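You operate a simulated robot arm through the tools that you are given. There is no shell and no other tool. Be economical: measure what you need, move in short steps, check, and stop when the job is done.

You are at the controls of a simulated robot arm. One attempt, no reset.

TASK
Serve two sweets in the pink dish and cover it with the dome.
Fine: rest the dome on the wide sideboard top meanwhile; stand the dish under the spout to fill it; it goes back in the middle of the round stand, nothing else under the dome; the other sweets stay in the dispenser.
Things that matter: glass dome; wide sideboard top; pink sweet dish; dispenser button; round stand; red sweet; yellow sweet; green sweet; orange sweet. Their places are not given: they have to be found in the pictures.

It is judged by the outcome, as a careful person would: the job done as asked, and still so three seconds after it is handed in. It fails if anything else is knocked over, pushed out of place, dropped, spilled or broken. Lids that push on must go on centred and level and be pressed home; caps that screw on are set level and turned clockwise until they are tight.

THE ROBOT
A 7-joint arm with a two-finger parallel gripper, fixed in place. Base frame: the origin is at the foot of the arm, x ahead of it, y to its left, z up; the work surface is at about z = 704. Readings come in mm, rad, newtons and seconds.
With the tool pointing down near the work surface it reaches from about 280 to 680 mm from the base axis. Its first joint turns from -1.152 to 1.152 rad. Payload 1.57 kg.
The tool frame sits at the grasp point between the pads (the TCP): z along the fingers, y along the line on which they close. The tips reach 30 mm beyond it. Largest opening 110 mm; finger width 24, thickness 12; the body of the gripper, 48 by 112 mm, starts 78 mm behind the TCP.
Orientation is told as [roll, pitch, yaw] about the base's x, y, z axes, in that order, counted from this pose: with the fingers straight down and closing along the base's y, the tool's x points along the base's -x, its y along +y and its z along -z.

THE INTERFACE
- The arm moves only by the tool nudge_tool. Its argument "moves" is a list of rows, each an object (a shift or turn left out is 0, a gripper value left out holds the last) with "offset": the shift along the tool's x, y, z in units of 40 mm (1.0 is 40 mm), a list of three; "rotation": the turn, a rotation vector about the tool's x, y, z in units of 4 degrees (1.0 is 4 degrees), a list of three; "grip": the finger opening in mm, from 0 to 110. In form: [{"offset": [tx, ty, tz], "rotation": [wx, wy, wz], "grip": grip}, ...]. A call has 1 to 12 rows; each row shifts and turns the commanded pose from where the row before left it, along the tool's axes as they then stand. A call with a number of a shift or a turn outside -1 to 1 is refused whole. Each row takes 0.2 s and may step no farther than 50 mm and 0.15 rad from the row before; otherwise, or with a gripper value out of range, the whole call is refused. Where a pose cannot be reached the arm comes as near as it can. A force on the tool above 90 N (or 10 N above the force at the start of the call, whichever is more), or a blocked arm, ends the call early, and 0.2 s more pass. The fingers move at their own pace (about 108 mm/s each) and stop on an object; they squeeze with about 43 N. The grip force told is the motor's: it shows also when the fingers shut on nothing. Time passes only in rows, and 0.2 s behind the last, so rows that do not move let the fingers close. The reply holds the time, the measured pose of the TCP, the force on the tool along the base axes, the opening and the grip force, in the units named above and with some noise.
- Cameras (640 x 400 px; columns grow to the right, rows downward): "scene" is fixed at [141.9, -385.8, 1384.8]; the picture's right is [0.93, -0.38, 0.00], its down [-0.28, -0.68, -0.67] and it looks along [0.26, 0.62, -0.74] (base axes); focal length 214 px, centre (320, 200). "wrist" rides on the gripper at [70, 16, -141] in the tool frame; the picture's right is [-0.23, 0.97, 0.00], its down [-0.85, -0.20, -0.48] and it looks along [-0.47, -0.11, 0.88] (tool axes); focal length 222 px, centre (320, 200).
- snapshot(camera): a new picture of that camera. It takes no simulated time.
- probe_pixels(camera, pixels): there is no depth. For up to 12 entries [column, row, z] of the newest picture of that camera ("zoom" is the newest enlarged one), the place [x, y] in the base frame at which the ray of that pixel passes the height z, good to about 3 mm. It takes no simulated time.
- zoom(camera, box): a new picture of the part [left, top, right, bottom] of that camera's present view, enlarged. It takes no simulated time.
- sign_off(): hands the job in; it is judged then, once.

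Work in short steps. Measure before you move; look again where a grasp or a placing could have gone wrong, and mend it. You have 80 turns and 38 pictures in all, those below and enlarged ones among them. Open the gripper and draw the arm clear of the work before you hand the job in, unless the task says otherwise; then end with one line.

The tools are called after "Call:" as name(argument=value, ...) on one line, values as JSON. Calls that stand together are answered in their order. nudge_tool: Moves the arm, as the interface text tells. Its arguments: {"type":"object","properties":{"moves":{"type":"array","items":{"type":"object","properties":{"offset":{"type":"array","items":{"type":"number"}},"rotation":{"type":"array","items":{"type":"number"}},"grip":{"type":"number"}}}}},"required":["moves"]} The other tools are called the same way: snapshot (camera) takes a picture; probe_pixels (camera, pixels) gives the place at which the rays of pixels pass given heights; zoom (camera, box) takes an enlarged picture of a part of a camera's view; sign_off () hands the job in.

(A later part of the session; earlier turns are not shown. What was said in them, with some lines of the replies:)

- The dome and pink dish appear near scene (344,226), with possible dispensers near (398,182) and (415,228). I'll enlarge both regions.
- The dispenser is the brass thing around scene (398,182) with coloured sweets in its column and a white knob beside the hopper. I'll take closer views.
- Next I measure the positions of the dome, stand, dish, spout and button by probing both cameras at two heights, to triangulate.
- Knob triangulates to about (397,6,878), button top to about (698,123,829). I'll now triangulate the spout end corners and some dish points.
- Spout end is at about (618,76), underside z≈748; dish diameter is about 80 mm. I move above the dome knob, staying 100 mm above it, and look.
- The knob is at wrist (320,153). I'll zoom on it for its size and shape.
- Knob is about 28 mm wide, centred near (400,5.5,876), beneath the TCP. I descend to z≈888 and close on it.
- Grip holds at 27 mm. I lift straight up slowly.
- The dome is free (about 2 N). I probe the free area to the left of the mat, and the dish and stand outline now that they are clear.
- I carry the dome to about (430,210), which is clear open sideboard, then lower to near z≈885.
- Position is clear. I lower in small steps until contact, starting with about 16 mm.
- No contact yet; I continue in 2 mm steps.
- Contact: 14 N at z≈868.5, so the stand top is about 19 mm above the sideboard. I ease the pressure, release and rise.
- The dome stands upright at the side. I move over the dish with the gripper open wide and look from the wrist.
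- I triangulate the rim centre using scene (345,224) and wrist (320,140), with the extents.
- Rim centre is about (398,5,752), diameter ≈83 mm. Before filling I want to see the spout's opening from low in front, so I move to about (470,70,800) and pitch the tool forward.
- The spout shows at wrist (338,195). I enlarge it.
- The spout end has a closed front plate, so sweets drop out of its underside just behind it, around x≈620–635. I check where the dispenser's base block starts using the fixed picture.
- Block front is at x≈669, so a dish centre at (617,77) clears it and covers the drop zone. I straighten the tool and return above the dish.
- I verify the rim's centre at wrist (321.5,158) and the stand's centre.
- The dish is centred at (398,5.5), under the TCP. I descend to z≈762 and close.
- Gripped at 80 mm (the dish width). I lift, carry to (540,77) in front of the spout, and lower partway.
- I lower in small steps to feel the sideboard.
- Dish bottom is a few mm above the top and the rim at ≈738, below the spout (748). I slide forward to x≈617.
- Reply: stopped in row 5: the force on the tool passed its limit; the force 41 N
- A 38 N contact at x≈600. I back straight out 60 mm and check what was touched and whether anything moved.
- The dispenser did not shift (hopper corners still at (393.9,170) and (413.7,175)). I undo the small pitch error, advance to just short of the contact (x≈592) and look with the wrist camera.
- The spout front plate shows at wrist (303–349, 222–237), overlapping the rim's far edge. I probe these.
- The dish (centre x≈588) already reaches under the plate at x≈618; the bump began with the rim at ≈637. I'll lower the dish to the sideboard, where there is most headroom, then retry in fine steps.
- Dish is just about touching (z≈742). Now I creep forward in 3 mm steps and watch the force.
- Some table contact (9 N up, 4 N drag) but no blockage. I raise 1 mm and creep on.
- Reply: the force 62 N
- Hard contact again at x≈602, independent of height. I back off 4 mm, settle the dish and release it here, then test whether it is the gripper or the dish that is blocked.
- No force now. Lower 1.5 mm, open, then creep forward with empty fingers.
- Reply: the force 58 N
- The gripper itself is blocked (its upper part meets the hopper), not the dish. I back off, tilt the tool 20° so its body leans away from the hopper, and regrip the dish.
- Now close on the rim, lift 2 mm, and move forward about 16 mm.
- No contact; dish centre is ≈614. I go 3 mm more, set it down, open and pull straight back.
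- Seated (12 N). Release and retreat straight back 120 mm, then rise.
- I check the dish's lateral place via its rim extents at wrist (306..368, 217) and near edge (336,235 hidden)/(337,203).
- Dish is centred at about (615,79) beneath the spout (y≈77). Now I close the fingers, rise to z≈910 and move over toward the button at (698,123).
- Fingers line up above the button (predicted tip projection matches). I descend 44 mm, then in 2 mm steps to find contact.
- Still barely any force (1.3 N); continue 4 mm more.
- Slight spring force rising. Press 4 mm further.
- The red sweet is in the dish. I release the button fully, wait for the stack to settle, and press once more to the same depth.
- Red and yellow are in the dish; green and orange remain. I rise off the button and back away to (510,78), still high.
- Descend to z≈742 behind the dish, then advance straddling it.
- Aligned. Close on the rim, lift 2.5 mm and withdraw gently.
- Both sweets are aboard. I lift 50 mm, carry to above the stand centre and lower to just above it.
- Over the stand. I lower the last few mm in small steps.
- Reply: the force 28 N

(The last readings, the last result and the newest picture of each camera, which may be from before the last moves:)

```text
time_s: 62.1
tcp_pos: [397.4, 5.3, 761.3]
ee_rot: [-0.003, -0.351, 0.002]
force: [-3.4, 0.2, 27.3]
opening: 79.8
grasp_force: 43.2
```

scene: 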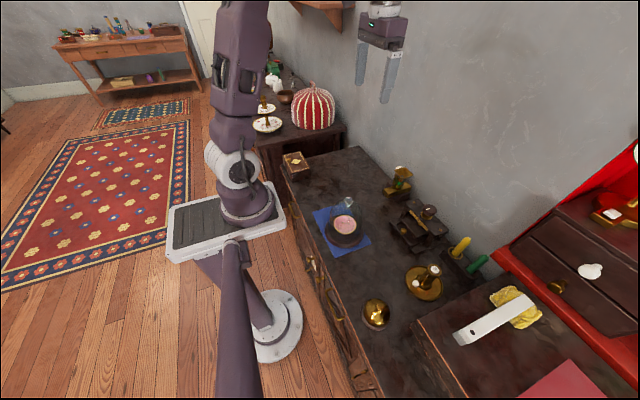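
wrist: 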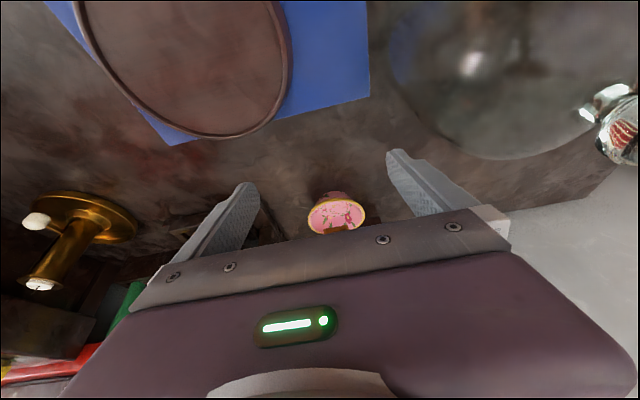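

Seated. Ease 1 mm, open, and rise straight up.

Call:
nudge_tool(moves=[{"offset": [-0.01, 0, -0.028]}, {"grip": 108}, {"grip": 108}, {"grip": 108}, {"offset": [-0.171, 0, -0.47]}, {"offset": [-0.3, 0, -0.82]}, {"offset": [-0.3, 0, -0.82]}, {"offset": [-0.3, 0, -0.82]}, {"offset": [-0.3, 0, -0.82]}, {}])

Call:
nudge_tool(moves=[{"rotation": [0, 1, 0]}, {"rotation": [0, 1, 0]}, {"rotation": [0, 1, 0]}, {"rotation": [0, 1, 0]}, {"rotation": [0, 1, 0]}, {}])

Call:
snapshot(camera="wrist")

```text
time_s: 64.3
tcp_pos: [397.3, 4.7, 922.7]
ee_rot: [-0.001, -0.35, -0.002]
force: [-0.5, 0.8, -0.3]
opening: 107.9
grasp_force: 0.1
```

```text
time_s: 65.7
tcp_pos: [397.4, 5.8, 921.3]
ee_rot: [-0.001, 0.002, -0.002]
force: [0.6, 0.0, -0.5]
opening: 108.1
grasp_force: 0.0
```

```text
4 pictures are left
```

wrist: 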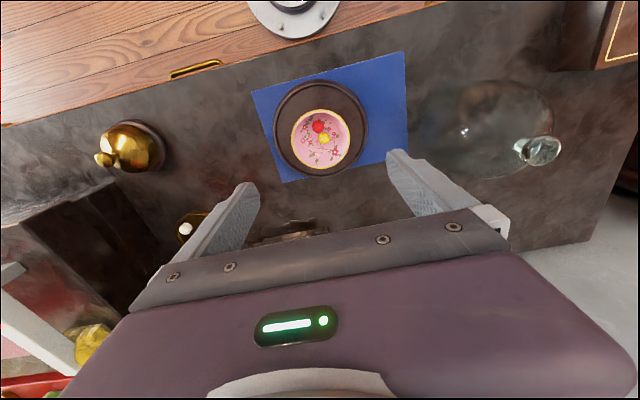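

The dish with red and yellow sits on the stand. I check dish and stand centres, and the dome knob's position.

Call:
probe_pixels(camera="wrist", pixels=[[291, 138, 752], [350, 138, 752], [321, 108, 752], [321, 168, 752], [274, 127, 723], [367, 127, 723], [321, 80, 723], [321, 174, 723], [541, 151, 857]])

```text
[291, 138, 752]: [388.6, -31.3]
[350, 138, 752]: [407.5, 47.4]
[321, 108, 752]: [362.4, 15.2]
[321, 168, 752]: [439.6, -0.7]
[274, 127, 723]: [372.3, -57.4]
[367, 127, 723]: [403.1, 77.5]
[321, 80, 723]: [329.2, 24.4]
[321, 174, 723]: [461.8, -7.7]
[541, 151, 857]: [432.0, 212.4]
```

Dish is central within ~2–3 mm. Now to the dome: I move above its knob at (429,210).

Call:
nudge_tool(moves=[{"offset": [0, 0, -0.8], "grip": 70}, {"offset": [-0.13, 0.85, 0]}, {"offset": [-0.13, 0.85, 0]}, {"offset": [-0.13, 0.85, 0]}, {"offset": [-0.13, 0.85, 0]}, {"offset": [-0.13, 0.85, 0]}, {"offset": [-0.14, 0.85, 0]}, {}])

```text
time_s: 67.5
tcp_pos: [428.2, 208.4, 951.4]
ee_rot: [-0.001, 0.0, -0.001]
force: [-0.4, 0.1, 0.4]
opening: 70.0
grasp_force: 0.0
```

Descend to z≈869 and close on the knob.

Call:
nudge_tool(moves=[{"offset": [-0.02, 0.02, 0.8], "grip": 60}, {"offset": [0, 0, 0.8]}, {"offset": [0, 0, 0.3]}, {"offset": [0, 0, 0.17]}, {}, {"grip": 10}, {"grip": 10}, {"grip": 10}])

```text
time_s: 69.3
tcp_pos: [429.2, 211.0, 869.8]
ee_rot: [-0.001, 0.0, 0.0]
force: [-0.3, -0.8, 0.4]
opening: 27.3
grasp_force: 38.3
```

Gripped (27 mm). Lift 110 mm and carry back over the stand.

Call:
nudge_tool(moves=[{"offset": [0, 0, -0.35]}, {"offset": [0, 0, -0.8]}, {"offset": [0, 0, -0.8]}, {"offset": [0, 0, -0.8]}, {"offset": [0.13, -0.5, 0]}, {"offset": [0.13, -0.85, 0]}, {"offset": [0.13, -0.85, 0]}, {"offset": [0.13, -0.85, 0]}, {"offset": [0.13, -0.85, 0]}, {"offset": [0.13, -0.7, 0]}, {"offset": [0, -0.5, 0]}, {}])

```text
time_s: 71.9
tcp_pos: [399.6, 8.0, 980.1]
ee_rot: [-0.001, 0.001, 0.0]
force: [-0.7, 0.5, -3.2]
opening: 27.1
grasp_force: 38.3
```

Slight trim toward (398,6.3), then lower 70 mm.

Call:
nudge_tool(moves=[{"offset": [0.03, -0.03, 0]}, {"offset": [0, 0, 0.6]}, {"offset": [0, 0, 0.6]}, {"offset": [0, 0, 0.5]}, {}, {}])

Call:
zoom(camera="scene", box=[300, 180, 390, 265])

```text
time_s: 73.3
tcp_pos: [398.8, 5.1, 912.8]
ee_rot: [-0.002, -0.001, 0.0]
force: [-0.2, -0.5, -3.5]
opening: 27.4
grasp_force: 38.1
```

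```text
4.71 times, centred on (345, 222) of scene
```

zoom: 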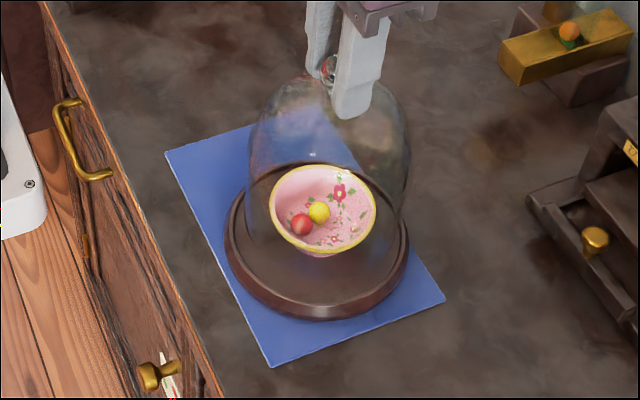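

Alignment looks right. I lower 20 mm, then in small steps to contact (expected ≈888).

Call:
nudge_tool(moves=[{"offset": [0, 0.015, 0.25]}, {"offset": [0, 0, 0.15]}, {"offset": [0, 0, 0.07]}, {}])

```text
time_s: 74.3
tcp_pos: [397.8, 6.3, 894.6]
ee_rot: [-0.002, -0.001, 0.002]
force: [-0.6, 0.1, -3.1]
opening: 27.2
grasp_force: 37.8
```

Call:
nudge_tool(moves=[{"offset": [0, 0, 0.06]}, {"offset": [0, 0, 0.05]}, {"offset": [0, 0, 0.05]}, {}])

```text
time_s: 75.3
tcp_pos: [397.7, 6.2, 888.2]
ee_rot: [-0.001, -0.002, -0.001]
force: [-1.1, 2.1, 22.8]
opening: 27.2
grasp_force: 37.3
```

Contact at 888, the height expected for a seated dome. I ease, release and withdraw upward.

Call:
nudge_tool(moves=[{"offset": [0, 0, -0.03]}, {"grip": 60}, {"grip": 60}, {"grip": 60}, {"offset": [0, 0, -0.5]}, {"offset": [0, 0, -0.9]}, {"offset": [0, 0, -0.9]}, {"offset": [0, 0, -0.9]}, {}, {}])

Call:
zoom(camera="scene", box=[300, 180, 390, 265])

```text
time_s: 77.5
tcp_pos: [397.1, 7.9, 1016.9]
ee_rot: [-0.002, 0.0, 0.0]
force: [0.4, 0.2, -0.3]
opening: 59.9
grasp_force: 0.2
```

```text
4.71 times, centred on (345, 222) of scene
```

zoom: 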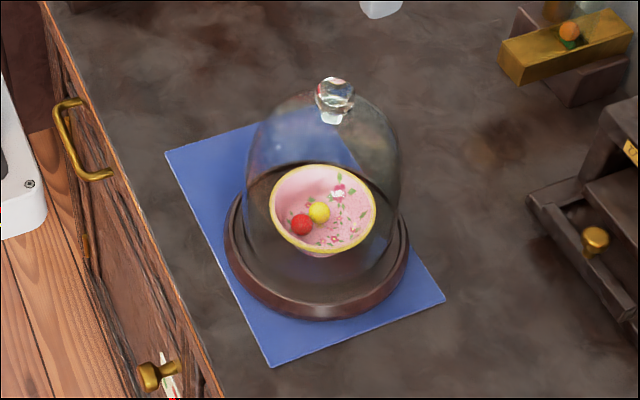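

The dome sits at the same pixels as at the start (knob ≈(348,201)). It is level, with only the dish and two sweets beneath it, and the arm is clear, so I hand in.

Call:
sign_off()

```text
The job is handed in.
```

The pink dish, holding the red and yellow sweets, is back in the middle of the round stand under the dome. The green and orange sweets are still in the dispenser. On the way in, the gripper bumped the dispenser about three times (up to 58 N). After the first bump its position was unchanged, and it looked normal in the later pictures.
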